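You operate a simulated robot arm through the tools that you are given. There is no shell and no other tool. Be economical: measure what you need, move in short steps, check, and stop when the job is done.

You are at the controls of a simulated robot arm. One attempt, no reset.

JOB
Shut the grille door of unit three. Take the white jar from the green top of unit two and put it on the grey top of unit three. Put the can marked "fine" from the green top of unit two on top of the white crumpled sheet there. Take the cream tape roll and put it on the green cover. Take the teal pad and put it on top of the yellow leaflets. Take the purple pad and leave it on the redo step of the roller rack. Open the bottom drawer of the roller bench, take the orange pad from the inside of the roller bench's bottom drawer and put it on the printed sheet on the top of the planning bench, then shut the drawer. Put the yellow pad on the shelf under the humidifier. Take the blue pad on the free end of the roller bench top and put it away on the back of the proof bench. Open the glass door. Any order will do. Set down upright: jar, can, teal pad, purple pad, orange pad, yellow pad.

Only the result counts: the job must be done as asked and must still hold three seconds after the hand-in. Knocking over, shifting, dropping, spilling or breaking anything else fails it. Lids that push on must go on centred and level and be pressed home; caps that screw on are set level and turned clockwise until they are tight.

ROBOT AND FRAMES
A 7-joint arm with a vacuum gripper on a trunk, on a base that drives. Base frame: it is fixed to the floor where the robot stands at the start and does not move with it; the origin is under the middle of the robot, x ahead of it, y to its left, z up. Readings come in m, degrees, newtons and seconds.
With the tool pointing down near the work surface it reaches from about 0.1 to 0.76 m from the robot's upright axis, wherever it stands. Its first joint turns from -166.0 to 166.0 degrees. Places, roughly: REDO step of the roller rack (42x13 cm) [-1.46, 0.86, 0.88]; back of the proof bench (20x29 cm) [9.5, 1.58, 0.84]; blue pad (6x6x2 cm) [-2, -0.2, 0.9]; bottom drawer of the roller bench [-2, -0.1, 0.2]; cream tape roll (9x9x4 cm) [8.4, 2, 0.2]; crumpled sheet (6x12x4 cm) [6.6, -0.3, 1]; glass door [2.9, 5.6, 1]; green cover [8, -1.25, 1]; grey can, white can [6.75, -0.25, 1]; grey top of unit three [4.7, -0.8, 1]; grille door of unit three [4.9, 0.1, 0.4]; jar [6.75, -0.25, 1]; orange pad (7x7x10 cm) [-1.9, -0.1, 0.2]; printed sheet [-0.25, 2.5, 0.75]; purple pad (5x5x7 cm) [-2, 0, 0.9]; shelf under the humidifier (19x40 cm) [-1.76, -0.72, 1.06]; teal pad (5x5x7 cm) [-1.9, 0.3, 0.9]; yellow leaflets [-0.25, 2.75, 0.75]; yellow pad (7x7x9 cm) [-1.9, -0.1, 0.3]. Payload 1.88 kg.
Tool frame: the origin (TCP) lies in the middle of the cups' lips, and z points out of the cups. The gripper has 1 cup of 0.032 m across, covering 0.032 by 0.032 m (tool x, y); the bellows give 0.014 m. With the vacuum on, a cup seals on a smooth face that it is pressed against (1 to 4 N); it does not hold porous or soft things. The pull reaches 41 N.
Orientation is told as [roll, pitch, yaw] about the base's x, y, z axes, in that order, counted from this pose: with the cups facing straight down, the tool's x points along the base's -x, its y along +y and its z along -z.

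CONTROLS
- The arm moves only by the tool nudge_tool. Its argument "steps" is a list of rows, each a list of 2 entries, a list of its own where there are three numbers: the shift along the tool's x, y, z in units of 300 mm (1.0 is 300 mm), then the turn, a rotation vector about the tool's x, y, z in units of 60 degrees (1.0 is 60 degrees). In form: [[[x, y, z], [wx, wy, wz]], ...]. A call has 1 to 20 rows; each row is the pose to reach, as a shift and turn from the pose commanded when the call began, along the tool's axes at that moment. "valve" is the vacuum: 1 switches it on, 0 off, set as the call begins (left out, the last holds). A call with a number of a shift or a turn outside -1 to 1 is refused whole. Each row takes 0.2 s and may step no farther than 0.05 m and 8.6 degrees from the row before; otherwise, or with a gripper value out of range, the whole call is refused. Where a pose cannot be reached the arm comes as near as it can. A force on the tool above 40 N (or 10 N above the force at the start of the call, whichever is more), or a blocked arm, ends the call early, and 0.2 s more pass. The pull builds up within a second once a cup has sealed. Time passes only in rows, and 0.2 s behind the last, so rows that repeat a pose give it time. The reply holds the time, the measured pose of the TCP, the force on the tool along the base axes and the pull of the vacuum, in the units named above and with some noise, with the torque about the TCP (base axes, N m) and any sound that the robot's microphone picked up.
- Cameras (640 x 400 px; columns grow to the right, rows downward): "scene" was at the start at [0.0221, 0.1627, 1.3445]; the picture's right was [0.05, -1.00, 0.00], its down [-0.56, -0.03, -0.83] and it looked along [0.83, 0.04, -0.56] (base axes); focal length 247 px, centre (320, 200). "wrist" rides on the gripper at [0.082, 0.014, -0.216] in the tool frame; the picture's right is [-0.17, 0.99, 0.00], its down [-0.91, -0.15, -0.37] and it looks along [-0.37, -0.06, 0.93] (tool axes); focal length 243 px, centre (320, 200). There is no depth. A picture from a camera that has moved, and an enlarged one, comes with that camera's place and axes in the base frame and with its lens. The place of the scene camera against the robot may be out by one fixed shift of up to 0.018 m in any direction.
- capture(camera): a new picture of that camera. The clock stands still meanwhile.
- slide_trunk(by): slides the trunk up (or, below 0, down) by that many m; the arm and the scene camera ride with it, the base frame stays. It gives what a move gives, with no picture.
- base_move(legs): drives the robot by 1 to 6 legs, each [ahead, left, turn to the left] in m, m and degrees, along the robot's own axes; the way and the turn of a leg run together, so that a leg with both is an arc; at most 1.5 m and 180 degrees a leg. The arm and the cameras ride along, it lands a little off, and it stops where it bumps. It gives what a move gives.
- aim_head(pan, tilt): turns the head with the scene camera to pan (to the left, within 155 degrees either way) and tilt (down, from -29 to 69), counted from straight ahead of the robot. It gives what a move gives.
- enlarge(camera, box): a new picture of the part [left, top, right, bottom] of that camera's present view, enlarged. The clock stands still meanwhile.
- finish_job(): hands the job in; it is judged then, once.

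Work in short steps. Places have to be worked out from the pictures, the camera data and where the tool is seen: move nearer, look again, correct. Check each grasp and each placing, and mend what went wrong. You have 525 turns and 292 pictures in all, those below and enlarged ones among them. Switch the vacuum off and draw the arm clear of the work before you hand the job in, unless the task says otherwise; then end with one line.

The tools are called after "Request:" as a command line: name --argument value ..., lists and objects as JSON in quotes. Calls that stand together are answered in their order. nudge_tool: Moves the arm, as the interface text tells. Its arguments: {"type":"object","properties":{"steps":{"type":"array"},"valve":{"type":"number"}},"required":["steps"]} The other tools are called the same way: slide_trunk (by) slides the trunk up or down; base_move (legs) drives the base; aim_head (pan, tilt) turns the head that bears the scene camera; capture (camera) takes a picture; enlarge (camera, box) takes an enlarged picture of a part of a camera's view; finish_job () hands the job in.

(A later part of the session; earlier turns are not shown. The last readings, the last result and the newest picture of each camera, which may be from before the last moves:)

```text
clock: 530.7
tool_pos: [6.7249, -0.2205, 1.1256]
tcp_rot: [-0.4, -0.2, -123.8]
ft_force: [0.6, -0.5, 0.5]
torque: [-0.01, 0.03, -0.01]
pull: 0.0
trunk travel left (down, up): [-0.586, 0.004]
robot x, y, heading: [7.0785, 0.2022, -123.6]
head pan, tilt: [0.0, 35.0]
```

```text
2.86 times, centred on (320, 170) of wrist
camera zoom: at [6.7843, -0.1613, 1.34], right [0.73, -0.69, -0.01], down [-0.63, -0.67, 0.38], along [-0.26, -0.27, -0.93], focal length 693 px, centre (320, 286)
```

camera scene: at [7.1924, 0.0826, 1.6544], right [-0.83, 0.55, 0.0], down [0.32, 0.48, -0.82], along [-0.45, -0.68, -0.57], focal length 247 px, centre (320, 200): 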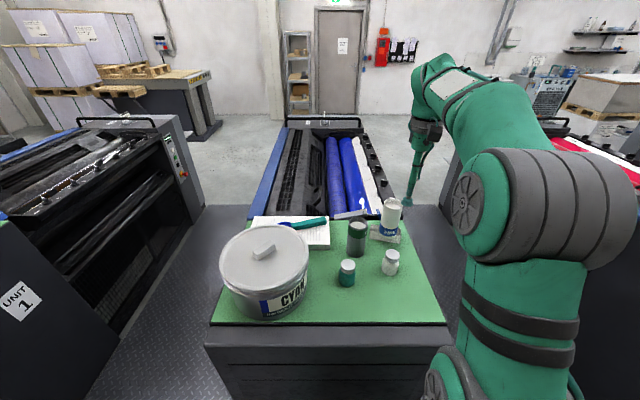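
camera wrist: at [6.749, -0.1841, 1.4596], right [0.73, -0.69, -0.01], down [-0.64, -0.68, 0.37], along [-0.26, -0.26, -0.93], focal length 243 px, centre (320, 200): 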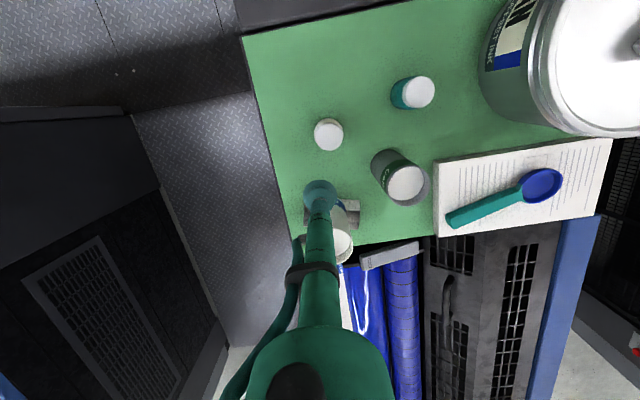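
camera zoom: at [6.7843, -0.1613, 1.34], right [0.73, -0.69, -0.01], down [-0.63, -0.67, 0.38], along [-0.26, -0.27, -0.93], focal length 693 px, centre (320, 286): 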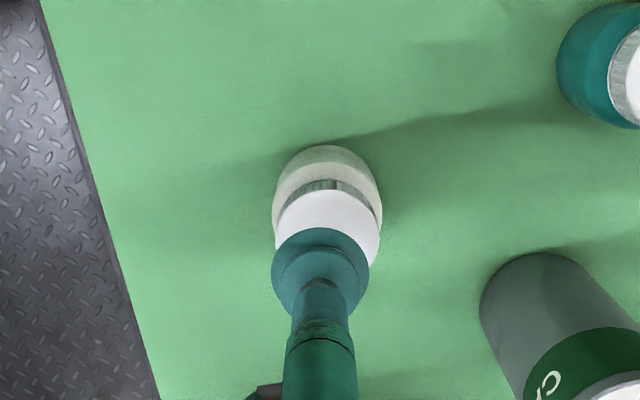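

Nearly centred; descend with vacuum.

Request:
nudge_tool --steps '[[[0.008, 0.009, 0.06], [0, 0, 0]], [[0.008, 0.009, 0.09], [0, 0, 0]], [[0.008, 0.009, 0.11], [0, 0, 0]], [[0.008, 0.009, 0.125], [0, 0, 0]], [[0.008, 0.009, 0.14], [0, 0, 0]], [[0.008, 0.009, 0.155], [0, 0, 0]], [[0.008, 0.009, 0.17], [0, 0, 0]], [[0.008, 0.009, 0.185], [0, 0, 0]]]' --valve 1

```text
clock: 532.5
tool_pos: [6.729, -0.219, 1.0696]
tcp_rot: [-0.5, -0.2, -124.0]
ft_force: [0.0, 0.1, 1.9]
torque: [-0.01, 0.0, 0.01]
pull: 0.0
trunk travel left (down, up): [-0.586, 0.004]
robot x, y, heading: [7.0799, 0.1996, -123.6]
head pan, tilt: [0.0, 35.0]
```

Just touching (2 N), not yet sealed; press a little more.

Request:
nudge_tool --steps '[[[0, 0, 0.012], [0, 0, 0]], [[0, 0, 0.02], [0, 0, 0]], [[0, 0, 0.02], [0, 0, 0]], [[0, 0, 0.02], [0, 0, 0]]]'

```text
clock: 533.5
tool_pos: [6.7285, -0.2191, 1.0636]
tcp_rot: [-0.4, -0.2, -123.8]
ft_force: [-1.4, 0.3, 5.2]
torque: [0.01, -0.03, -0.03]
pull: 0.1
trunk travel left (down, up): [-0.586, 0.004]
robot x, y, heading: [7.0752, 0.2044, -123.5]
head pan, tilt: [0.0, 35.0]
```

Request:
enlarge --camera "wrist" --box '[270, 140, 370, 230]'

Request:
enlarge --camera "scene" --box '[330, 180, 450, 290]'

```text
4.44 times, centred on (320, 185) of wrist
camera zoom: at [6.7877, -0.1591, 1.2786], right [0.73, -0.69, -0.01], down [-0.63, -0.67, 0.38], along [-0.26, -0.27, -0.93], focal length 1078 px, centre (320, 267)
```

zoom: 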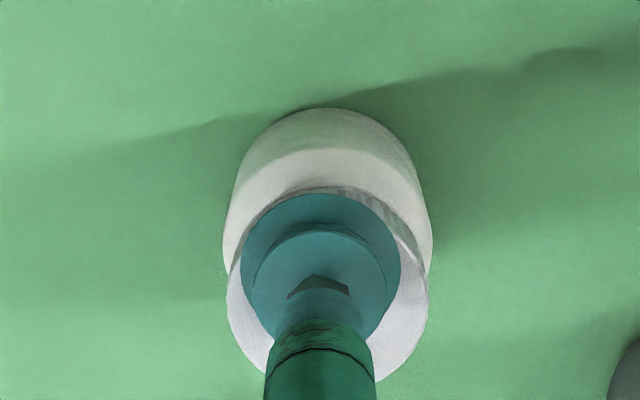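

```text
3.64 times, centred on (390, 235) of scene
camera zoom: at [7.1923, 0.0825, 1.6544], right [-0.83, 0.55, 0.0], down [0.32, 0.48, -0.82], along [-0.45, -0.68, -0.57], focal length 898 px, centre (66, 73)
```

zoom: 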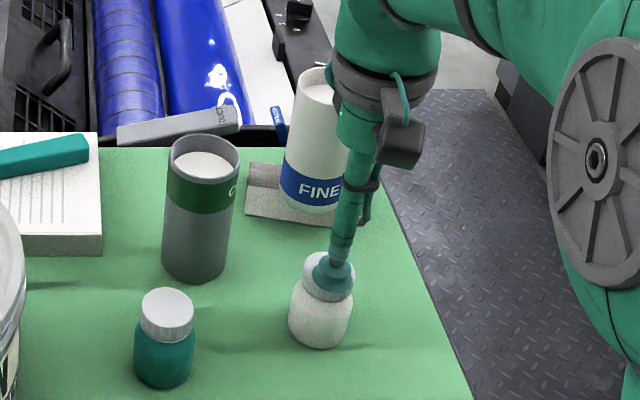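

The cup overlaps the lid's near edge; lift, shift 8 mm farther, press again.

Request:
nudge_tool --steps '[[[0, 0, -0.04], [0, 0, 0]], [[-0.027, 0.006, -0.04], [0, 0, 0]], [[-0.027, 0.006, -0.015], [0, 0, 0]], [[-0.027, 0.006, 0.0], [0, 0, 0]], [[-0.027, 0.006, 0.01], [0, 0, 0]], [[-0.027, 0.006, 0.02], [0, 0, 0]], [[-0.027, 0.006, 0.02], [0, 0, 0]]]'

```text
clock: 535.1
tool_pos: [6.7257, -0.2286, 1.0586]
tcp_rot: [-0.3, -0.4, -123.9]
ft_force: [-4.6, -3.6, 35.0]
torque: [-0.17, 0.03, -0.01]
pull: 40.6
trunk travel left (down, up): [-0.586, 0.004]
robot x, y, heading: [7.0766, 0.2017, -123.4]
head pan, tilt: [0.0, 35.0]
```

Sealed. Lift and check.

Request:
nudge_tool --steps '[[[0, 0, -0.06], [0, 0, 0]], [[0, 0, -0.2], [0, 0, 0]], [[0, 0, -0.35], [0, 0, 0]], [[0, 0, -0.5], [0, 0, 0]], [[0.12, 0, -0.55], [0, 0, 0]], [[0.28, 0, -0.55], [0, 0, 0]], [[0.44, 0, -0.55], [0, 0, 0]], [[0.6, 0, -0.55], [0, 0, 0]], [[0.76, 0, -0.55], [0, 0, 0]]]'

Request:
capture --camera "scene"

```text
clock: 537.1
tool_pos: [6.8561, -0.0381, 1.223]
tcp_rot: [-0.3, -0.2, -123.9]
ft_force: [0.2, 0.5, -0.9]
torque: [-0.17, 0.09, -0.03]
pull: 40.9
trunk travel left (down, up): [-0.586, 0.004]
robot x, y, heading: [7.0819, 0.2027, -123.5]
head pan, tilt: [0.0, 35.0]
```

```text
141 pictures are left
camera scene: at [7.1926, 0.0828, 1.6544], right [-0.83, 0.55, 0.0], down [0.32, 0.48, -0.82], along [-0.45, -0.68, -0.57], focal length 247 px, centre (320, 200)
```

scene: 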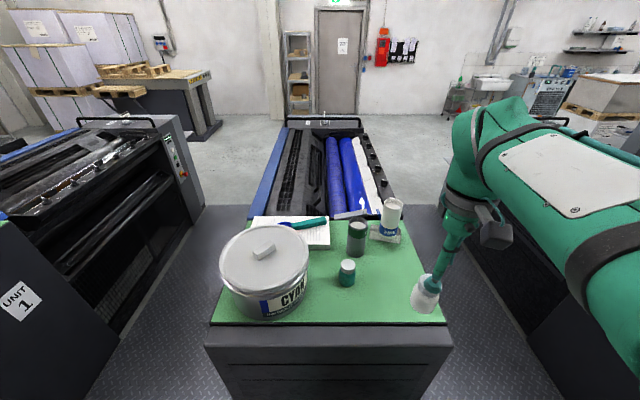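

Jar held. Back out, strafe right to the gap between units three and four, and look into it.

Request:
base_move --legs '[[-0.5, 0, 0], [0, -1.1, 0], [0, -1.1, 0]]'

Request:
aim_head --pan 10 --tilt 30

Request:
capture --camera "scene"

```text
clock: 550.5
tool_pos: [5.3055, 1.5746, 1.2222]
tcp_rot: [-0.4, -0.2, -123.7]
ft_force: [-0.3, 0.2, -0.1]
torque: [-0.06, 0.01, -0.02]
pull: 40.7
trunk travel left (down, up): [-0.586, 0.004]
robot x, y, heading: [5.5285, 1.8168, -123.3]
head pan, tilt: [0.0, 35.0]
```

```text
clock: 551.2
tool_pos: [5.3047, 1.5759, 1.2223]
tcp_rot: [-0.3, -0.1, -123.7]
ft_force: [0.0, 0.2, -1.7]
torque: [-0.09, 0.02, 0.01]
pull: 40.6
trunk travel left (down, up): [-0.586, 0.004]
robot x, y, heading: [5.5275, 1.8165, -123.3]
head pan, tilt: [10.0, 30.0]
```

```text
140 pictures are left
camera scene: at [5.6542, 1.6879, 1.6622], right [-0.92, 0.4, 0.0], down [0.2, 0.46, -0.87], along [-0.34, -0.79, -0.5], focal length 247 px, centre (320, 200)
```

scene: 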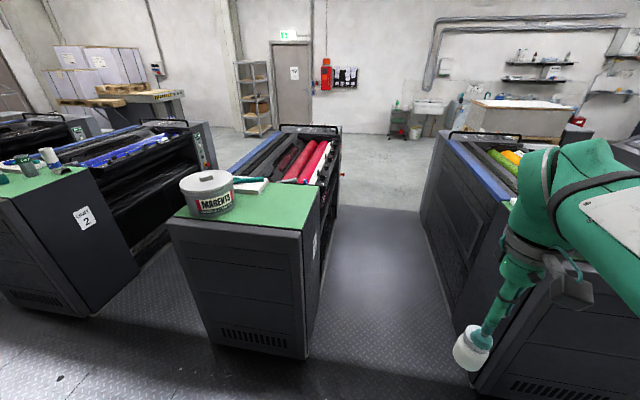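

Drive 1.5 m into the gap and look left at unit three's side.

Request:
base_move --legs '[[1.5, 0, -0.5]]'

Request:
aim_head --pan 60 --tilt 45

Request:
capture --camera "scene"

```text
clock: 558.7
tool_pos: [4.4182, 0.3512, 1.2219]
tcp_rot: [-0.3, -0.3, -127.4]
ft_force: [1.7, 0.3, -1.5]
torque: [-0.03, 0.01, 0.01]
pull: 40.6
trunk travel left (down, up): [-0.586, 0.004]
robot x, y, heading: [4.6523, 0.576, -127.0]
head pan, tilt: [10.0, 30.0]
```

```text
clock: 559.9
tool_pos: [4.4184, 0.3514, 1.2226]
tcp_rot: [-0.6, -0.2, -127.5]
ft_force: [-0.4, 0.1, -1.3]
torque: [-0.03, 0.01, -0.01]
pull: 40.7
trunk travel left (down, up): [-0.586, 0.004]
robot x, y, heading: [4.6546, 0.5805, -127.0]
head pan, tilt: [60.0, 45.0]
```

```text
139 pictures are left
camera scene: at [4.8463, 0.4465, 1.6396], right [-0.92, -0.39, 0.0], down [-0.28, 0.65, -0.71], along [0.28, -0.65, -0.71], focal length 247 px, centre (320, 200)
```

scene: 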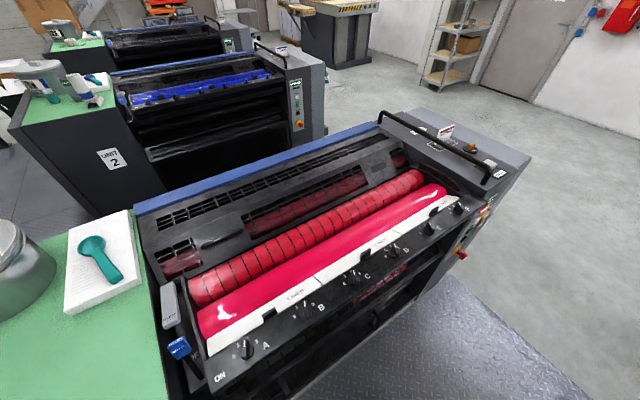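

Request:
aim_head --pan 110 --tilt 65

Request:
capture --camera "scene"

```text
clock: 561.0
tool_pos: [4.4179, 0.3514, 1.2215]
tcp_rot: [-0.4, -0.2, -127.4]
ft_force: [0.3, 0.5, -1.0]
torque: [-0.01, 0.02, -0.01]
pull: 40.7
trunk travel left (down, up): [-0.586, 0.004]
robot x, y, heading: [4.6527, 0.5758, -127.0]
head pan, tilt: [110.0, 65.0]
```

```text
138 pictures are left
camera scene: at [4.8726, 0.5036, 1.6145], right [-0.29, -0.96, 0.0], down [-0.87, 0.27, -0.42], along [0.4, -0.12, -0.91], focal length 247 px, centre (320, 200)
```

scene: 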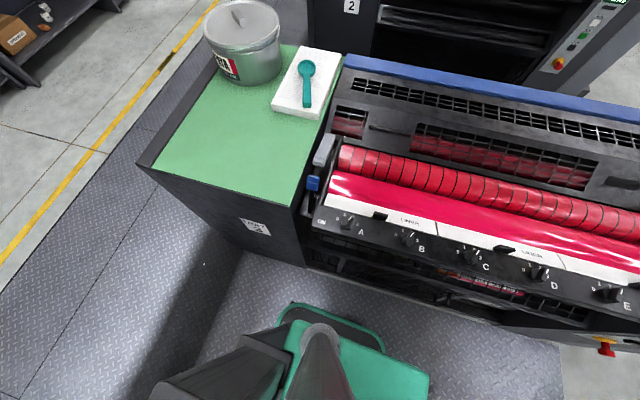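

Continue 1.0 m along the gap, then turn left to face unit three's near end and look.

Request:
base_move --legs '[[1.0, 0.02, 3.3], [0, 0, 90]]'

Request:
aim_head --pan 0 --tilt 45

Request:
capture --camera "scene"

Request:
capture --camera "wrist"

```text
clock: 569.9
tool_pos: [4.3542, -0.4573, 1.223]
tcp_rot: [-0.4, -0.3, -33.7]
ft_force: [-0.4, 0.1, -1.2]
torque: [-0.04, -0.03, -0.01]
pull: 40.4
trunk travel left (down, up): [-0.586, 0.004]
robot x, y, heading: [4.116, -0.2335, -33.3]
head pan, tilt: [110.0, 65.0]
```

```text
clock: 571.8
tool_pos: [4.354, -0.4578, 1.2209]
tcp_rot: [-0.4, -0.1, -33.7]
ft_force: [0.6, -0.4, -1.3]
torque: [-0.03, -0.02, -0.04]
pull: 40.7
trunk travel left (down, up): [-0.586, 0.004]
robot x, y, heading: [4.1138, -0.2368, -33.2]
head pan, tilt: [0.0, 45.0]
```

```text
137 pictures are left
camera scene: at [4.2154, -0.1166, 1.6396], right [-0.55, -0.84, 0.0], down [-0.59, 0.39, -0.71], along [0.59, -0.39, -0.71], focal length 247 px, centre (320, 200)
```

scene: 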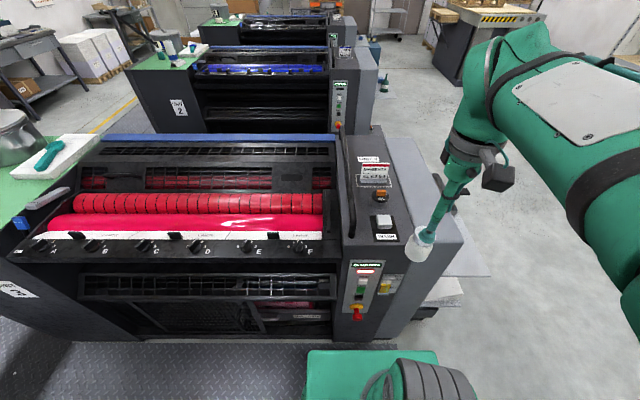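

```text
136 pictures are left
camera wrist: at [4.294, -0.3997, 1.4369], right [0.69, 0.73, -0.01], down [0.68, -0.63, 0.38], along [0.27, -0.26, -0.93], focal length 243 px, centre (320, 200)
```

wrist: 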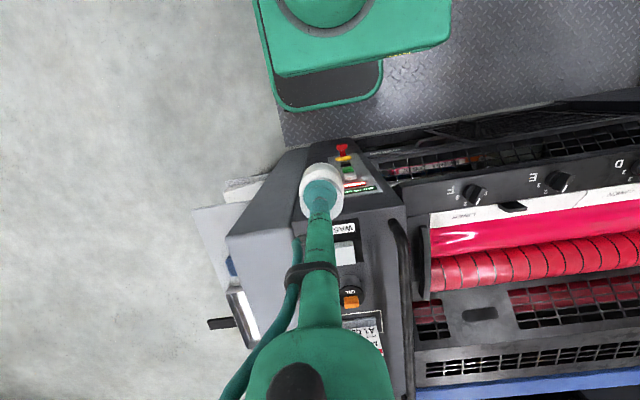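

Zoom on unit three's grey top.

Request:
enlarge --camera "scene" --box '[330, 120, 490, 280]'

```text
2.50 times, centred on (410, 200) of scene
camera zoom: at [4.2154, -0.1166, 1.6396], right [-0.55, -0.84, 0.0], down [-0.59, 0.39, -0.71], along [0.59, -0.39, -0.71], focal length 618 px, centre (95, 200)
```

zoom: 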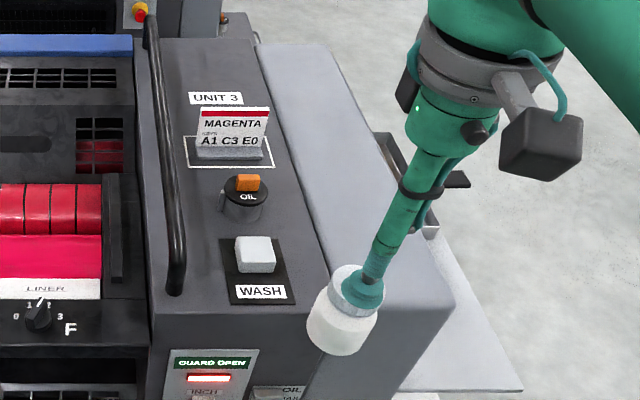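

The light-grey strip beside the control panel is the grey top. Move the base 0.1 m closer and bring the jar above e≈1.88, n≈−4.3.

Request:
base_move --legs '[[0.1, 0, -0.4]]'

Request:
nudge_tool --steps '[[[-0.07, -0.13, 0], [0, 0, 0]], [[-0.14, -0.27, 0], [0, 0, 0]], [[-0.2, -0.41, 0], [0, 0, 0]], [[-0.34, -0.48, 0], [0, 0, 0]], [[-0.48, -0.5, 0], [0, 0, 0]], [[-0.62, -0.5, 0], [0, 0, 0]], [[-0.76, -0.5, 0], [0, 0, 0]], [[-0.9, -0.5, 0], [0, 0, 0]]]'

Request:
capture --camera "wrist"

```text
clock: 572.9
tool_pos: [4.4376, -0.5144, 1.2214]
tcp_rot: [-0.4, -0.1, -34.1]
ft_force: [0.3, -0.5, -0.7]
torque: [-0.04, -0.03, 0.04]
pull: 40.5
trunk travel left (down, up): [-0.586, 0.004]
robot x, y, heading: [4.1977, -0.2916, -33.7]
head pan, tilt: [0.0, 45.0]
```

```text
clock: 574.7
tool_pos: [4.5757, -0.7917, 1.2226]
tcp_rot: [-0.2, 0.0, -34.3]
ft_force: [-0.5, 0.4, -0.9]
torque: [-0.01, -0.04, -0.04]
pull: 40.9
trunk travel left (down, up): [-0.586, 0.004]
robot x, y, heading: [4.1991, -0.2911, -33.8]
head pan, tilt: [0.0, 45.0]
```

```text
134 pictures are left
camera wrist: at [4.5151, -0.7329, 1.4379], right [0.69, 0.72, -0.01], down [0.67, -0.64, 0.38], along [0.27, -0.26, -0.93], focal length 243 px, centre (320, 200)
```

wrist: 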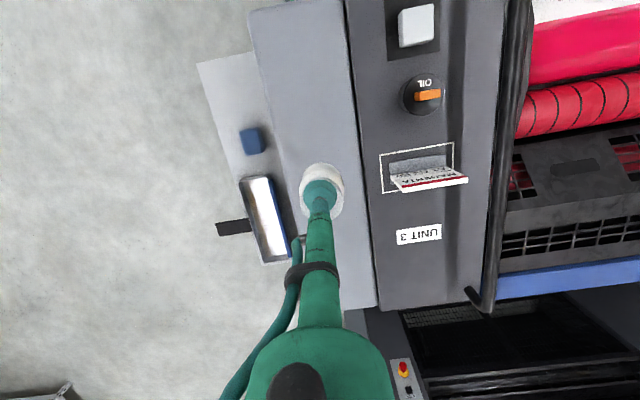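

Over the light-grey strip's middle. Lower to ~1.09.

Request:
nudge_tool --steps '[[[0, 0, 0.15], [0, 0, 0]], [[0, 0, 0.3], [0, 0, 0]], [[0, 0, 0.42], [0, 0, 0]]]'

Request:
capture --camera "wrist"

Request:
enlarge --camera "scene" --box '[330, 120, 490, 280]'

```text
clock: 575.5
tool_pos: [4.5744, -0.7902, 1.0965]
tcp_rot: [-0.4, -0.2, -34.1]
ft_force: [0.1, 0.1, -1.0]
torque: [-0.03, -0.08, 0.0]
pull: 40.7
trunk travel left (down, up): [-0.586, 0.004]
robot x, y, heading: [4.1956, -0.2906, -33.9]
head pan, tilt: [0.0, 45.0]
```

```text
133 pictures are left
camera wrist: at [4.5149, -0.732, 1.3122], right [0.69, 0.72, -0.01], down [0.67, -0.64, 0.38], along [0.27, -0.27, -0.93], focal length 243 px, centre (320, 200)
```

wrist: 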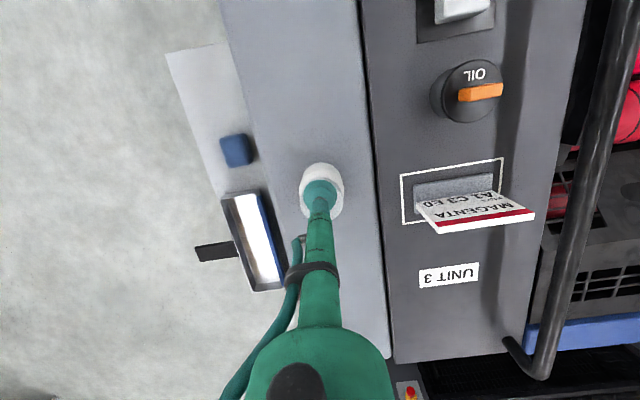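

```text
2.50 times, centred on (410, 200) of scene
camera zoom: at [4.2999, -0.173, 1.6396], right [-0.56, -0.83, 0.0], down [-0.59, 0.39, -0.71], along [0.59, -0.39, -0.71], focal length 618 px, centre (95, 200)
```

zoom: 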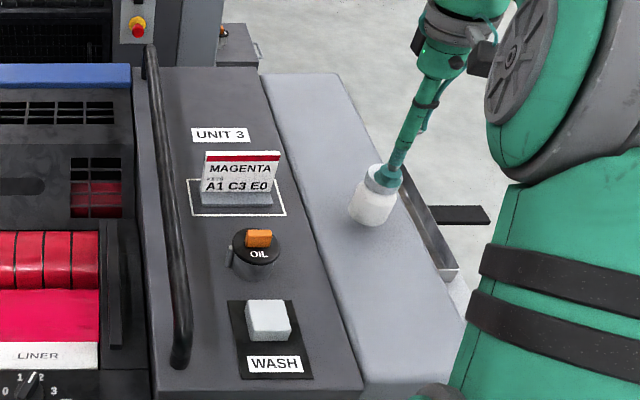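

Good. Lower to contact in small steps.

Request:
nudge_tool --steps '[[[0, 0, 0.05], [0, 0, 0]], [[0, 0, 0.09], [0, 0, 0]], [[0, 0, 0.11], [0, 0, 0]], [[0, 0, 0.125], [0, 0, 0]], [[0, 0, 0.14], [0, 0, 0]]]'

```text
clock: 576.7
tool_pos: [4.5779, -0.7936, 1.0633]
tcp_rot: [-0.7, -0.7, -34.2]
ft_force: [0.6, 1.2, 8.6]
torque: [0.05, -0.06, -0.07]
pull: 40.8
trunk travel left (down, up): [-0.586, 0.004]
robot x, y, heading: [4.1976, -0.2928, -33.7]
head pan, tilt: [0.0, 45.0]
stopped in row 5: the force on the tool passed its limit at 42 N (the readings are from after the stop); the commanded pose is now the measured one
```

Contact. Release and lift.

Request:
nudge_tool --steps '[[[0, 0, -0.005], [0, 0, 0]], [[0, 0, -0.005], [0, 0, 0]], [[0, 0, -0.005], [0, 0, 0]], [[0, 0, -0.005], [0, 0, 0]], [[0, 0, -0.005], [0, 0, 0]]]' --valve 0

Request:
nudge_tool --steps '[[[0, 0, -0.03], [0, 0, 0]], [[0, 0, -0.12], [0, 0, 0]], [[0, 0, -0.26], [0, 0, 0]], [[0, 0, -0.42], [0, 0, 0]], [[0, 0, -0.55], [0, 0, 0]]]'

Request:
capture --camera "wrist"

Request:
enlarge --camera "scene" --box '[330, 120, 490, 280]'

```text
clock: 577.9
tool_pos: [4.578, -0.7934, 1.0638]
tcp_rot: [-0.5, -0.6, -34.0]
ft_force: [0.9, -0.8, 8.2]
torque: [0.01, 0.04, 0.01]
pull: 0.1
trunk travel left (down, up): [-0.586, 0.004]
robot x, y, heading: [4.1972, -0.2933, -33.5]
head pan, tilt: [0.0, 45.0]
```

```text
clock: 579.1
tool_pos: [4.5775, -0.791, 1.23]
tcp_rot: [-0.6, -0.5, -34.2]
ft_force: [0.3, -0.3, -0.8]
torque: [0.02, 0.01, 0.02]
pull: 0.0
trunk travel left (down, up): [-0.586, 0.004]
robot x, y, heading: [4.1993, -0.2925, -33.5]
head pan, tilt: [0.0, 45.0]
```

```text
131 pictures are left
camera wrist: at [4.5163, -0.7312, 1.4443], right [0.69, 0.72, -0.01], down [0.67, -0.64, 0.38], along [0.27, -0.27, -0.92], focal length 243 px, centre (320, 200)
```

wrist: 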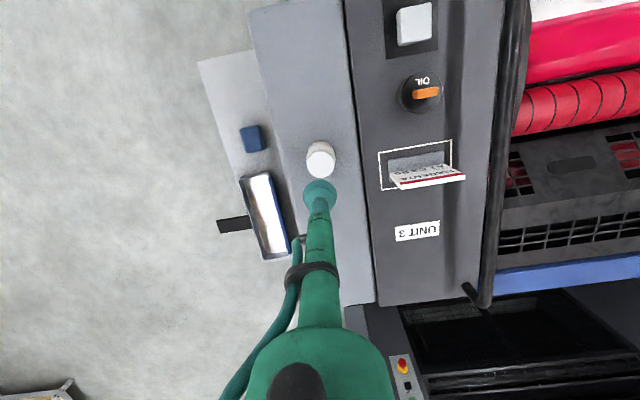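

```text
2.50 times, centred on (410, 200) of scene
camera zoom: at [4.2998, -0.1728, 1.6395], right [-0.56, -0.83, 0.0], down [-0.59, 0.39, -0.71], along [0.59, -0.39, -0.71], focal length 618 px, centre (95, 200)
```

zoom: 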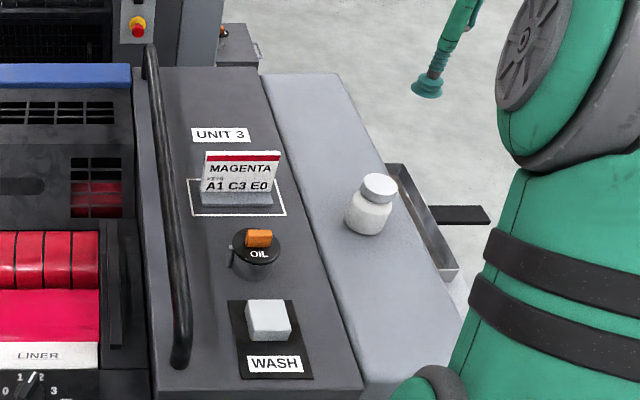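

Jar stands on the grey top. Retract the arm, shift left toward the grille door, lower trunk and look.

Request:
nudge_tool --steps '[[[0.15, 0.05, 0], [0, 0, 0]], [[0.3, 0.1, 0], [0, 0, 0]], [[0.45, 0.2, 0], [0, 0, 0]], [[0.6, 0.3, 0], [0, 0, 0]], [[0.75, 0.35, 0], [0, 0, 0]], [[0.9, 0.4, 0], [0, 0, 0]]]'

Request:
base_move --legs '[[-0.12, 0, 0], [0, 0.4, 0]]'

Request:
slide_trunk --by -0.35

Request:
aim_head --pan 20 --tilt 45

Request:
capture --camera "scene"

```text
refused: row 3 steps farther than a row can; nothing moved
```

```text
clock: 582.4
tool_pos: [4.6972, -0.3957, 1.2293]
tcp_rot: [-0.5, -0.6, -34.2]
ft_force: [-0.5, -0.1, 0.1]
torque: [-0.02, 0.01, 0.0]
pull: 0.2
trunk travel left (down, up): [-0.586, 0.004]
robot x, y, heading: [4.3201, 0.1, -33.9]
head pan, tilt: [0.0, 45.0]
```

```text
clock: 585.2
tool_pos: [4.6996, -0.4001, 0.9177]
tcp_rot: [-1.1, -2.1, -34.2]
ft_force: [2.1, -2.9, 9.8]
torque: [0.13, 0.19, 0.01]
pull: 0.1
trunk travel left (down, up): [-0.262, 0.328]
robot x, y, heading: [4.3186, 0.1021, -34.0]
head pan, tilt: [0.0, 45.0]
stopped: the force on the tool passed its limit at 52 N (the readings are from after the stop); the commanded pose is now the measured one
```

```text
clock: 586.0
tool_pos: [4.6995, -0.3989, 0.9176]
tcp_rot: [-1.1, -1.9, -34.1]
ft_force: [6.0, -4.2, 15.7]
torque: [0.27, 0.34, 0.0]
pull: 0.1
trunk travel left (down, up): [-0.262, 0.328]
robot x, y, heading: [4.3197, 0.1036, -33.7]
head pan, tilt: [20.0, 45.0]
```

```text
129 pictures are left
camera scene: at [4.4327, 0.2483, 1.3158], right [-0.24, -0.97, 0.0], down [-0.69, 0.17, -0.71], along [0.69, -0.17, -0.71], focal length 247 px, centre (320, 200)
```

scene: 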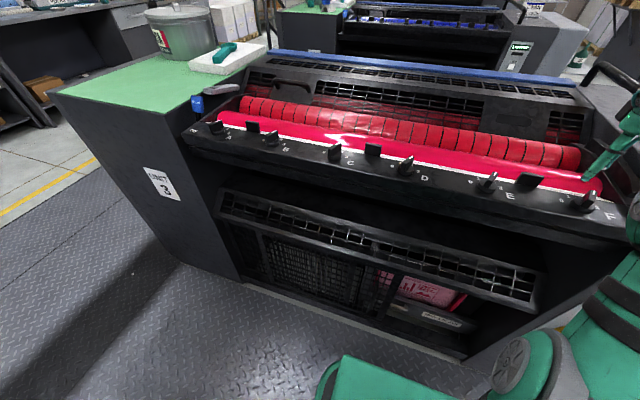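

My retraction had been refused and the tool touched the unit's edge. Raise the trunk at once.

Request:
slide_trunk --by 0.3

Request:
capture --camera "wrist"

Request:
enlarge --camera "scene" --box '[440, 130, 640, 270]'

```text
clock: 589.0
tool_pos: [4.6991, -0.3994, 1.217]
tcp_rot: [-0.9, -1.7, -34.3]
ft_force: [0.0, -0.2, -0.2]
torque: [-0.02, -0.02, -0.02]
pull: 0.1
trunk travel left (down, up): [-0.562, 0.028]
robot x, y, heading: [4.3207, 0.1021, -33.9]
head pan, tilt: [20.0, 45.0]
```

```text
128 pictures are left
camera wrist: at [4.6355, -0.3347, 1.4289], right [0.69, 0.72, -0.01], down [0.66, -0.63, 0.41], along [0.28, -0.29, -0.91], focal length 243 px, centre (320, 200)
```

wrist: 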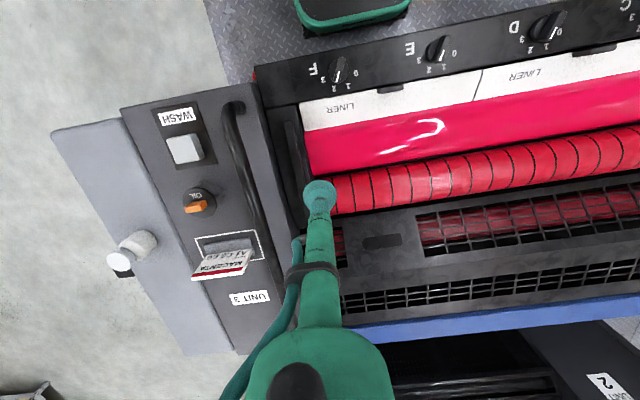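

```text
2.86 times, centred on (540, 200) of scene
camera zoom: at [4.4328, 0.248, 1.6157], right [-0.24, -0.97, 0.0], down [-0.69, 0.17, -0.71], along [0.69, -0.17, -0.71], focal length 706 px, centre (-309, 200)
```

zoom: 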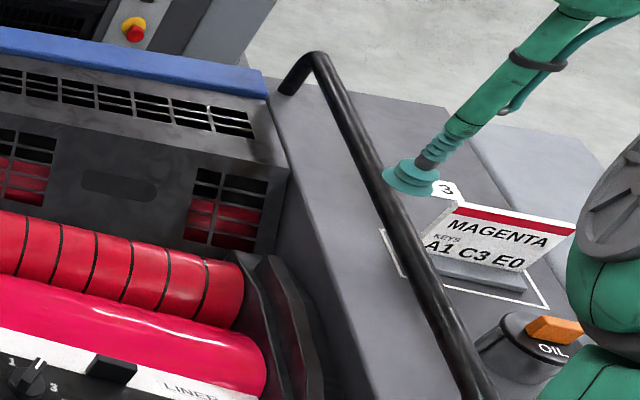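

Nothing appears disturbed; the jar stands. Now retract the arm properly with short rows.

Request:
nudge_tool --steps '[[[0.14, 0, 0], [0, 0.01, 0]], [[0.28, 0, 0], [0, 0.02, 0]], [[0.42, 0, 0], [0, 0.028, 0]], [[0.56, 0, 0], [0, 0.028, 0]], [[0.7, 0, 0], [0, 0.028, 0]], [[0.84, 0, 0], [0, 0.028, 0]], [[0.95, 0, 0], [0, 0.028, 0]]]'

```text
clock: 590.6
tool_pos: [4.4641, -0.2393, 1.2104]
tcp_rot: [-1.1, -0.1, -34.2]
ft_force: [-0.8, -0.2, 0.0]
torque: [0.02, 0.02, 0.03]
pull: 0.1
trunk travel left (down, up): [-0.562, 0.028]
robot x, y, heading: [4.3201, 0.1016, -33.9]
head pan, tilt: [20.0, 45.0]
```

Lower the trunk and view the grille area.

Request:
slide_trunk --by -0.4

Request:
aim_head --pan 25 --tilt 45

Request:
capture --camera "scene"

Request:
enlarge --camera "scene" --box '[160, 120, 480, 320]'

```text
clock: 594.5
tool_pos: [4.4645, -0.2391, 0.8095]
tcp_rot: [-1.0, -0.1, -34.2]
ft_force: [-0.7, 0.2, -0.9]
torque: [0.02, 0.01, 0.01]
pull: 0.2
trunk travel left (down, up): [-0.162, 0.428]
robot x, y, heading: [4.3187, 0.1043, -33.9]
head pan, tilt: [20.0, 45.0]
```

```text
clock: 595.1
tool_pos: [4.4648, -0.2382, 0.809]
tcp_rot: [-1.0, 0.0, -34.3]
ft_force: [-0.8, 0.2, -1.0]
torque: [-0.02, 0.04, -0.03]
pull: 0.0
trunk travel left (down, up): [-0.162, 0.428]
robot x, y, heading: [4.3173, 0.1046, -33.8]
head pan, tilt: [25.0, 45.0]
```

```text
126 pictures are left
camera scene: at [4.4341, 0.255, 1.2157], right [-0.15, -0.99, 0.0], down [-0.7, 0.11, -0.71], along [0.7, -0.11, -0.71], focal length 247 px, centre (320, 200)
```

scene: 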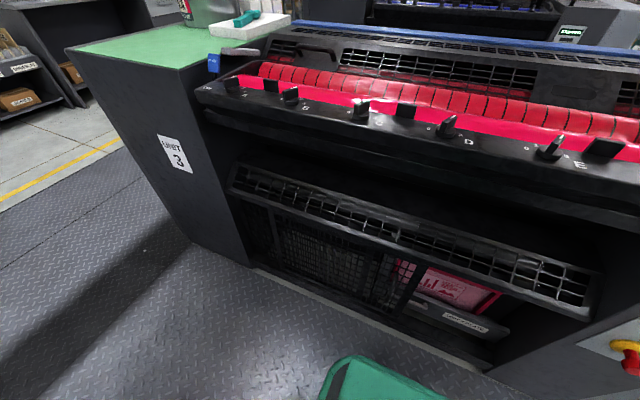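

```text
2.00 times, centred on (320, 220) of scene
camera zoom: at [4.4341, 0.255, 1.2157], right [-0.15, -0.99, 0.0], down [-0.7, 0.11, -0.71], along [0.7, -0.11, -0.71], focal length 494 px, centre (320, 160)
```

zoom: 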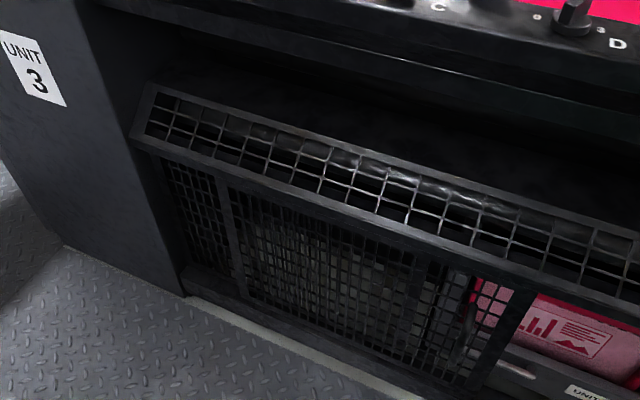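

The grille door looks like a sliding frame pushed left. Lower the trunk fully and look again more closely; also use the wrist camera.

Request:
slide_trunk --by -0.16

Request:
capture --camera "wrist"

Request:
enlarge --camera "scene" --box '[280, 150, 520, 300]'

```text
clock: 597.0
tool_pos: [4.4647, -0.2391, 0.651]
tcp_rot: [-1.0, -0.1, -34.2]
ft_force: [0.3, 0.9, 0.3]
torque: [0.01, -0.01, 0.03]
pull: 0.1
trunk travel left (down, up): [-0.002, 0.588]
robot x, y, heading: [4.317, 0.1037, -33.6]
head pan, tilt: [25.0, 45.0]
```

```text
124 pictures are left
camera wrist: at [4.4054, -0.1782, 0.8646], right [0.69, 0.72, -0.02], down [0.67, -0.64, 0.38], along [0.26, -0.27, -0.93], focal length 243 px, centre (320, 200)
```

wrist: 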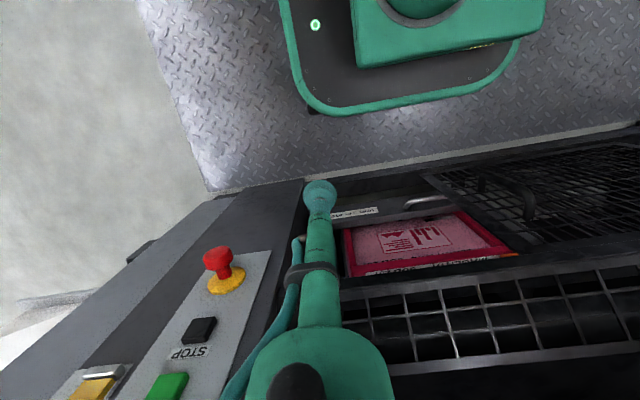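

```text
2.67 times, centred on (400, 225) of scene
camera zoom: at [4.4341, 0.255, 1.0557], right [-0.15, -0.99, 0.0], down [-0.7, 0.11, -0.71], along [0.7, -0.11, -0.71], focal length 659 px, centre (107, 133)
```

zoom: 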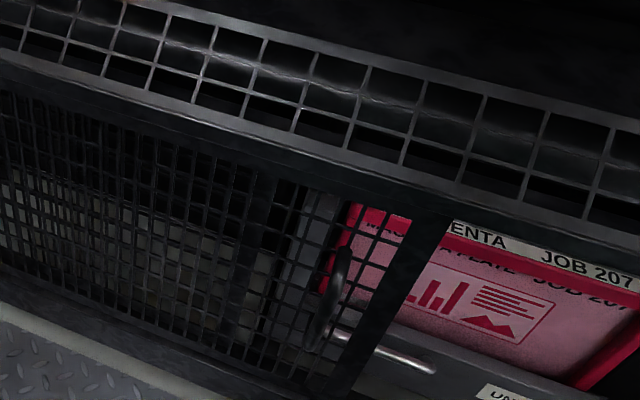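

The door slides; its loop handle is near e≈2.615, n≈−3.98, z≈0.46 and must go right (−e) by ≈0.27 m. I bring the tool left of the handle with a forward tilt.

Request:
nudge_tool --steps '[[[0, 0.15, 0], [0, -0.1, 0]], [[0, 0.3, 0], [0, -0.2, 0]], [[0, 0.45, 0], [0, -0.3, 0]], [[0, 0.6, 0], [0, -0.4, 0]], [[0, 0.75, 0], [0, -0.5, 0]], [[0, 0.9, 0], [0, -0.6, 0]], [[0, 1.0, 0], [0, -0.65, 0]]]'

Request:
capture --camera "wrist"

Request:
capture --camera "scene"

```text
clock: 597.8
tool_pos: [4.5102, -0.1664, 0.58]
tcp_rot: [4.2, -4.1, -44.4]
ft_force: [0.5, -0.1, 0.2]
torque: [-0.02, 0.03, -0.01]
pull: 0.1
trunk travel left (down, up): [-0.002, 0.588]
robot x, y, heading: [4.3151, 0.1031, -33.8]
head pan, tilt: [25.0, 45.0]
stopped in row 4: the arm was blocked; the commanded pose is now the measured one
```

```text
122 pictures are left
camera wrist: at [4.439, -0.0999, 0.7885], right [0.8, 0.59, 0.08], down [0.51, -0.75, 0.43], along [0.32, -0.3, -0.9], focal length 243 px, centre (320, 200)
```

wrist: 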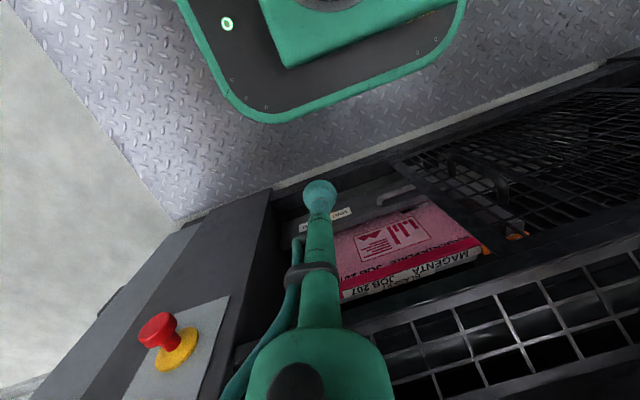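

```text
121 pictures are left
camera scene: at [4.4398, 0.2517, 1.0564], right [-0.15, -0.99, 0.0], down [-0.7, 0.11, -0.7], along [0.69, -0.11, -0.71], focal length 247 px, centre (320, 200)
```

scene: 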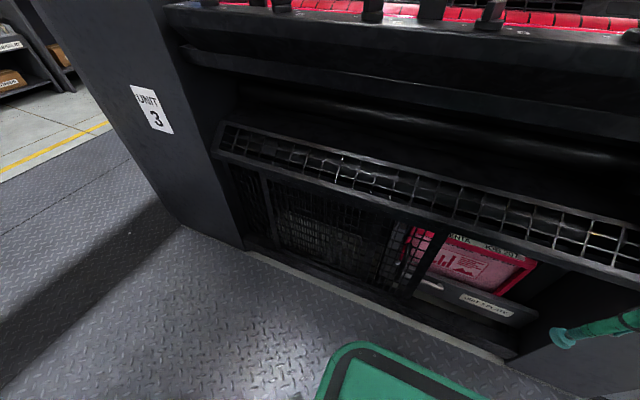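

Posture too folded. Raise the trunk, reposition the base (facing the unit, 0.1 m back and 0.25 m right), so the tool works at my left-front as with the drawer.

Request:
slide_trunk --by 0.4

Request:
base_move --legs '[[-0.1, -0.22, 0]]'

Request:
nudge_tool --steps '[[[0, 0, -0.05], [-0.02, 0.03, 0.05]], [[0, 0.05, -0.1], [-0.05, 0.06, 0.11]], [[-0.05, 0.1, -0.1], [-0.07, 0.07, 0.17]]]'

```text
clock: 601.6
tool_pos: [4.5084, -0.1646, 0.9834]
tcp_rot: [4.0, -5.1, -44.5]
ft_force: [-0.4, 0.4, 0.5]
torque: [-0.01, 0.01, -0.02]
pull: 0.2
trunk travel left (down, up): [-0.402, 0.188]
robot x, y, heading: [4.3223, 0.102, -33.6]
head pan, tilt: [25.0, 45.0]
```

```text
clock: 603.4
tool_pos: [4.3012, -0.2924, 0.9834]
tcp_rot: [4.1, -4.9, -44.6]
ft_force: [1.0, 0.7, -0.2]
torque: [0.01, 0.01, 0.0]
pull: 0.0
trunk travel left (down, up): [-0.402, 0.188]
robot x, y, heading: [4.1126, -0.0252, -33.9]
head pan, tilt: [25.0, 45.0]
```

```text
clock: 604.2
tool_pos: [4.3292, -0.2813, 1.0161]
tcp_rot: [8.9, 0.3, -54.2]
ft_force: [-0.2, 0.1, -0.4]
torque: [-0.01, -0.01, 0.01]
pull: 0.1
trunk travel left (down, up): [-0.402, 0.188]
robot x, y, heading: [4.1086, -0.0229, -34.0]
head pan, tilt: [25.0, 45.0]
```

Signs were reversed for roll and yaw; correct orientation to straight down with yaw −34°.

Request:
nudge_tool --steps '[[[0, 0, 0], [0.05, 0, -0.11]], [[0, 0, 0], [0.1, 0, -0.22]], [[0, 0, 0], [0.148, 0, -0.34]]]'

```text
clock: 605.0
tool_pos: [4.3277, -0.281, 1.0162]
tcp_rot: [-0.4, -1.2, -33.7]
ft_force: [-1.0, -0.5, -1.2]
torque: [0.04, -0.01, 0.04]
pull: 0.0
trunk travel left (down, up): [-0.402, 0.188]
robot x, y, heading: [4.1131, -0.0219, -34.0]
head pan, tilt: [25.0, 45.0]
```

Oriented. Move left/forward, then rotate to horizontal (pointing −n).

Request:
nudge_tool --steps '[[[-0.05, 0.14, 0], [0, 0, 0]], [[-0.1, 0.28, 0], [0, 0, 0]], [[-0.15, 0.42, 0], [0, 0, 0]], [[-0.22, 0.56, 0], [0, 0, 0]], [[-0.3, 0.7, 0], [0, 0, 0]], [[-0.32, 0.82, 0], [0, 0, 0]]]'

Request:
nudge_tool --steps '[[[0, 0, 0], [0, -0.14, 0]], [[0, 0, 0], [0, -0.28, 0]], [[0, 0, 0], [0, -0.42, 0]], [[0, 0, 0], [0, -0.56, 0]], [[0, 0, 0], [0, -0.7, 0]], [[0, 0, 0], [0, -0.84, 0]], [[0, 0, 0], [0, -0.98, 0]]]'

Request:
nudge_tool --steps '[[[0, 0, 0], [0, -0.13, 0]], [[0, 0, 0], [0, -0.26, 0]], [[0, 0, 0], [0, -0.39, 0]], [[0, 0, 0], [0, -0.51, 0]]]'

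```text
clock: 606.4
tool_pos: [4.55, -0.1281, 1.0174]
tcp_rot: [-0.4, -1.0, -33.8]
ft_force: [1.1, -0.6, 0.1]
torque: [0.01, -0.04, -0.01]
pull: 0.1
trunk travel left (down, up): [-0.402, 0.188]
robot x, y, heading: [4.1147, -0.0219, -34.2]
head pan, tilt: [25.0, 45.0]
```

```text
clock: 608.0
tool_pos: [4.5464, -0.1307, 1.0168]
tcp_rot: [-0.8, -60.0, -33.2]
ft_force: [-0.3, 0.7, 0.3]
torque: [0.02, 0.01, -0.05]
pull: 0.0
trunk travel left (down, up): [-0.402, 0.188]
robot x, y, heading: [4.114, -0.026, -34.2]
head pan, tilt: [25.0, 45.0]
```

```text
clock: 609.0
tool_pos: [4.5444, -0.1302, 1.0174]
tcp_rot: [-158.8, -89.4, 124.9]
ft_force: [0.4, 0.8, -0.5]
torque: [0.0, 0.06, 0.01]
pull: 0.1
trunk travel left (down, up): [-0.402, 0.188]
robot x, y, heading: [4.1138, -0.0248, -34.0]
head pan, tilt: [25.0, 45.0]
```

Now lower the trunk 0.4 and move left .26 m, staying in front of the unit.

Request:
slide_trunk --by -0.38

Request:
nudge_tool --steps '[[[0, 0.15, 0.03], [0, 0, 0]], [[0, 0.3, 0.06], [0, 0, 0]], [[0, 0.45, 0.09], [0, 0, 0]], [[0, 0.6, 0.12], [0, 0, 0]], [[0, 0.75, 0.15], [0, 0, 0]], [[0, 0.9, 0.18], [0, 0, 0]]]'

Request:
capture --camera "wrist"

Request:
capture --camera "scene"

```text
clock: 612.7
tool_pos: [4.5449, -0.1304, 0.6357]
tcp_rot: [-145.7, -89.3, 111.8]
ft_force: [-0.3, -0.3, 0.4]
torque: [0.0, 0.01, 0.0]
pull: 0.2
trunk travel left (down, up): [-0.022, 0.568]
robot x, y, heading: [4.1103, -0.0278, -34.2]
head pan, tilt: [25.0, 45.0]
```

```text
clock: 614.1
tool_pos: [4.7416, 0.0682, 0.6343]
tcp_rot: [-147.1, -89.4, 113.2]
ft_force: [-0.1, 0.6, 0.8]
torque: [0.04, 0.04, -0.02]
pull: 0.0
trunk travel left (down, up): [-0.022, 0.568]
robot x, y, heading: [4.1116, -0.0249, -34.0]
head pan, tilt: [25.0, 45.0]
```

```text
120 pictures are left
camera wrist: at [4.5698, 0.1976, 0.5495], right [0.55, 0.82, 0.16], down [-0.4, 0.09, 0.91], along [0.73, -0.56, 0.38], focal length 243 px, centre (320, 200)
```

wrist: 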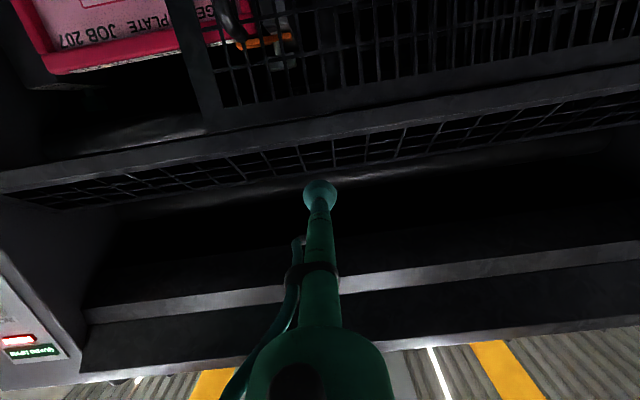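

```text
119 pictures are left
camera scene: at [4.228, 0.127, 1.0757], right [-0.16, -0.99, 0.0], down [-0.7, 0.11, -0.71], along [0.7, -0.11, -0.71], focal length 247 px, centre (320, 200)
```

scene: 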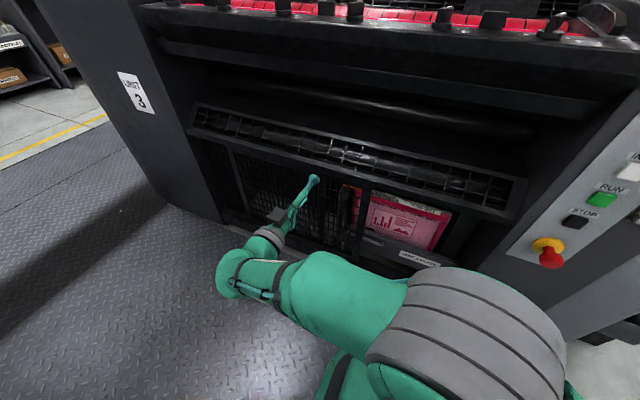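

Lower to z≈0.46.

Request:
nudge_tool --steps '[[[0.15, 0, 0], [0, 0, 0]], [[0.3, 0, 0], [0, 0, 0]], [[0.45, 0, 0], [0, 0, 0]], [[0.58, 0, 0], [0, 0, 0]]]'

Request:
capture --camera "wrist"

```text
clock: 615.1
tool_pos: [4.7391, 0.0617, 0.4607]
tcp_rot: [-150.1, -89.4, 116.1]
ft_force: [-1.2, -0.1, 0.2]
torque: [0.02, 0.02, -0.02]
pull: 0.0
trunk travel left (down, up): [-0.022, 0.568]
robot x, y, heading: [4.1142, -0.0222, -34.1]
head pan, tilt: [25.0, 45.0]
```

```text
118 pictures are left
camera wrist: at [4.5684, 0.1912, 0.3758], right [0.55, 0.82, 0.16], down [-0.4, 0.09, 0.91], along [0.73, -0.56, 0.38], focal length 243 px, centre (320, 200)
```

wrist: 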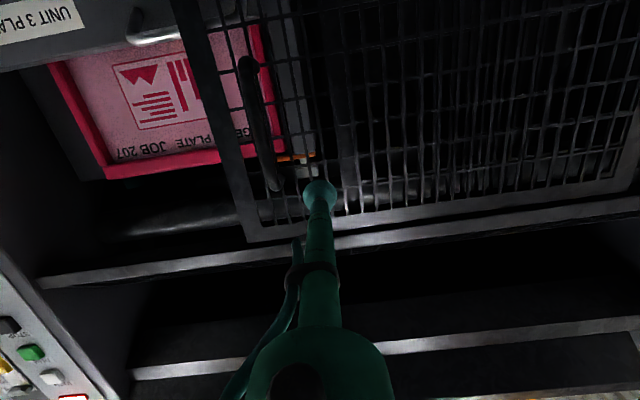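

The handle is just to the right (−e side) of the cup. Lower 4 cm, advance 7 cm, look.

Request:
nudge_tool --steps '[[[0.13, 0, 0], [0, 0, 0]], [[0.13, 0, 0.12], [0, 0, 0]], [[0.13, 0, 0.22], [0, 0, 0]]]'

Request:
capture --camera "wrist"

```text
clock: 615.9
tool_pos: [4.7962, 0.0262, 0.4229]
tcp_rot: [-143.5, -89.4, 109.7]
ft_force: [0.2, -0.5, -1.2]
torque: [0.01, 0.03, -0.02]
pull: 0.0
trunk travel left (down, up): [-0.022, 0.568]
robot x, y, heading: [4.1145, -0.0224, -33.9]
head pan, tilt: [25.0, 45.0]
```

```text
117 pictures are left
camera wrist: at [4.6244, 0.1556, 0.3379], right [0.55, 0.82, 0.16], down [-0.4, 0.09, 0.91], along [0.73, -0.56, 0.38], focal length 243 px, centre (320, 200)
```

wrist: 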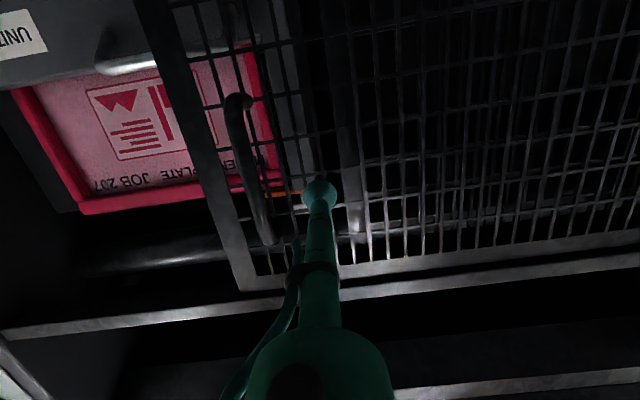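

The tip is beside the handle. Move sideways (−e) 8 cm by the arm and check force.

Request:
nudge_tool --steps '[[[0, -0.07, 0], [0, 0, 0]], [[0, -0.14, 0], [0, 0, 0]], [[0, -0.2, 0], [0, 0, 0]], [[0, -0.27, 0], [0, 0, 0]]]'

Request:
capture --camera "wrist"

```text
clock: 616.9
tool_pos: [4.7532, -0.0426, 0.4239]
tcp_rot: [-146.0, -89.4, 112.1]
ft_force: [0.5, 1.3, -0.7]
torque: [0.0, 0.02, -0.05]
pull: 0.2
trunk travel left (down, up): [-0.022, 0.568]
robot x, y, heading: [4.1136, -0.0254, -33.8]
head pan, tilt: [25.0, 45.0]
```

```text
116 pictures are left
camera wrist: at [4.581, 0.0884, 0.3383], right [0.55, 0.82, 0.16], down [-0.4, 0.09, 0.91], along [0.73, -0.56, 0.38], focal length 243 px, centre (320, 200)
```

wrist: 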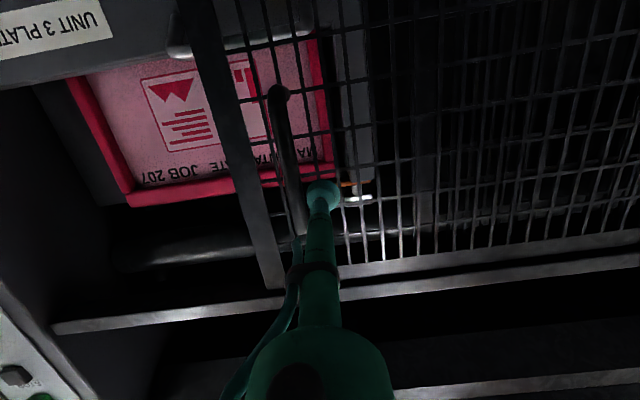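

The door is sliding with the tool (low force). Continue by strafing the base right 0.15 m.

Request:
base_move --legs '[[0, -0.15, 0]]'

Request:
capture --camera "wrist"

```text
clock: 618.3
tool_pos: [4.6674, -0.1698, 0.4239]
tcp_rot: [-145.7, -89.4, 111.6]
ft_force: [0.5, 0.5, -0.2]
torque: [0.02, -0.03, 0.01]
pull: 0.0
trunk travel left (down, up): [-0.022, 0.568]
robot x, y, heading: [4.0277, -0.1453, -34.3]
head pan, tilt: [25.0, 45.0]
```

```text
115 pictures are left
camera wrist: at [4.4962, -0.0389, 0.3385], right [0.55, 0.82, 0.16], down [-0.4, 0.09, 0.91], along [0.73, -0.57, 0.38], focal length 243 px, centre (320, 200)
```

wrist: 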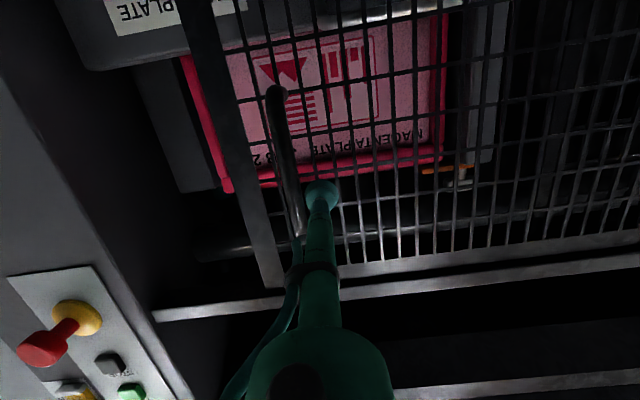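

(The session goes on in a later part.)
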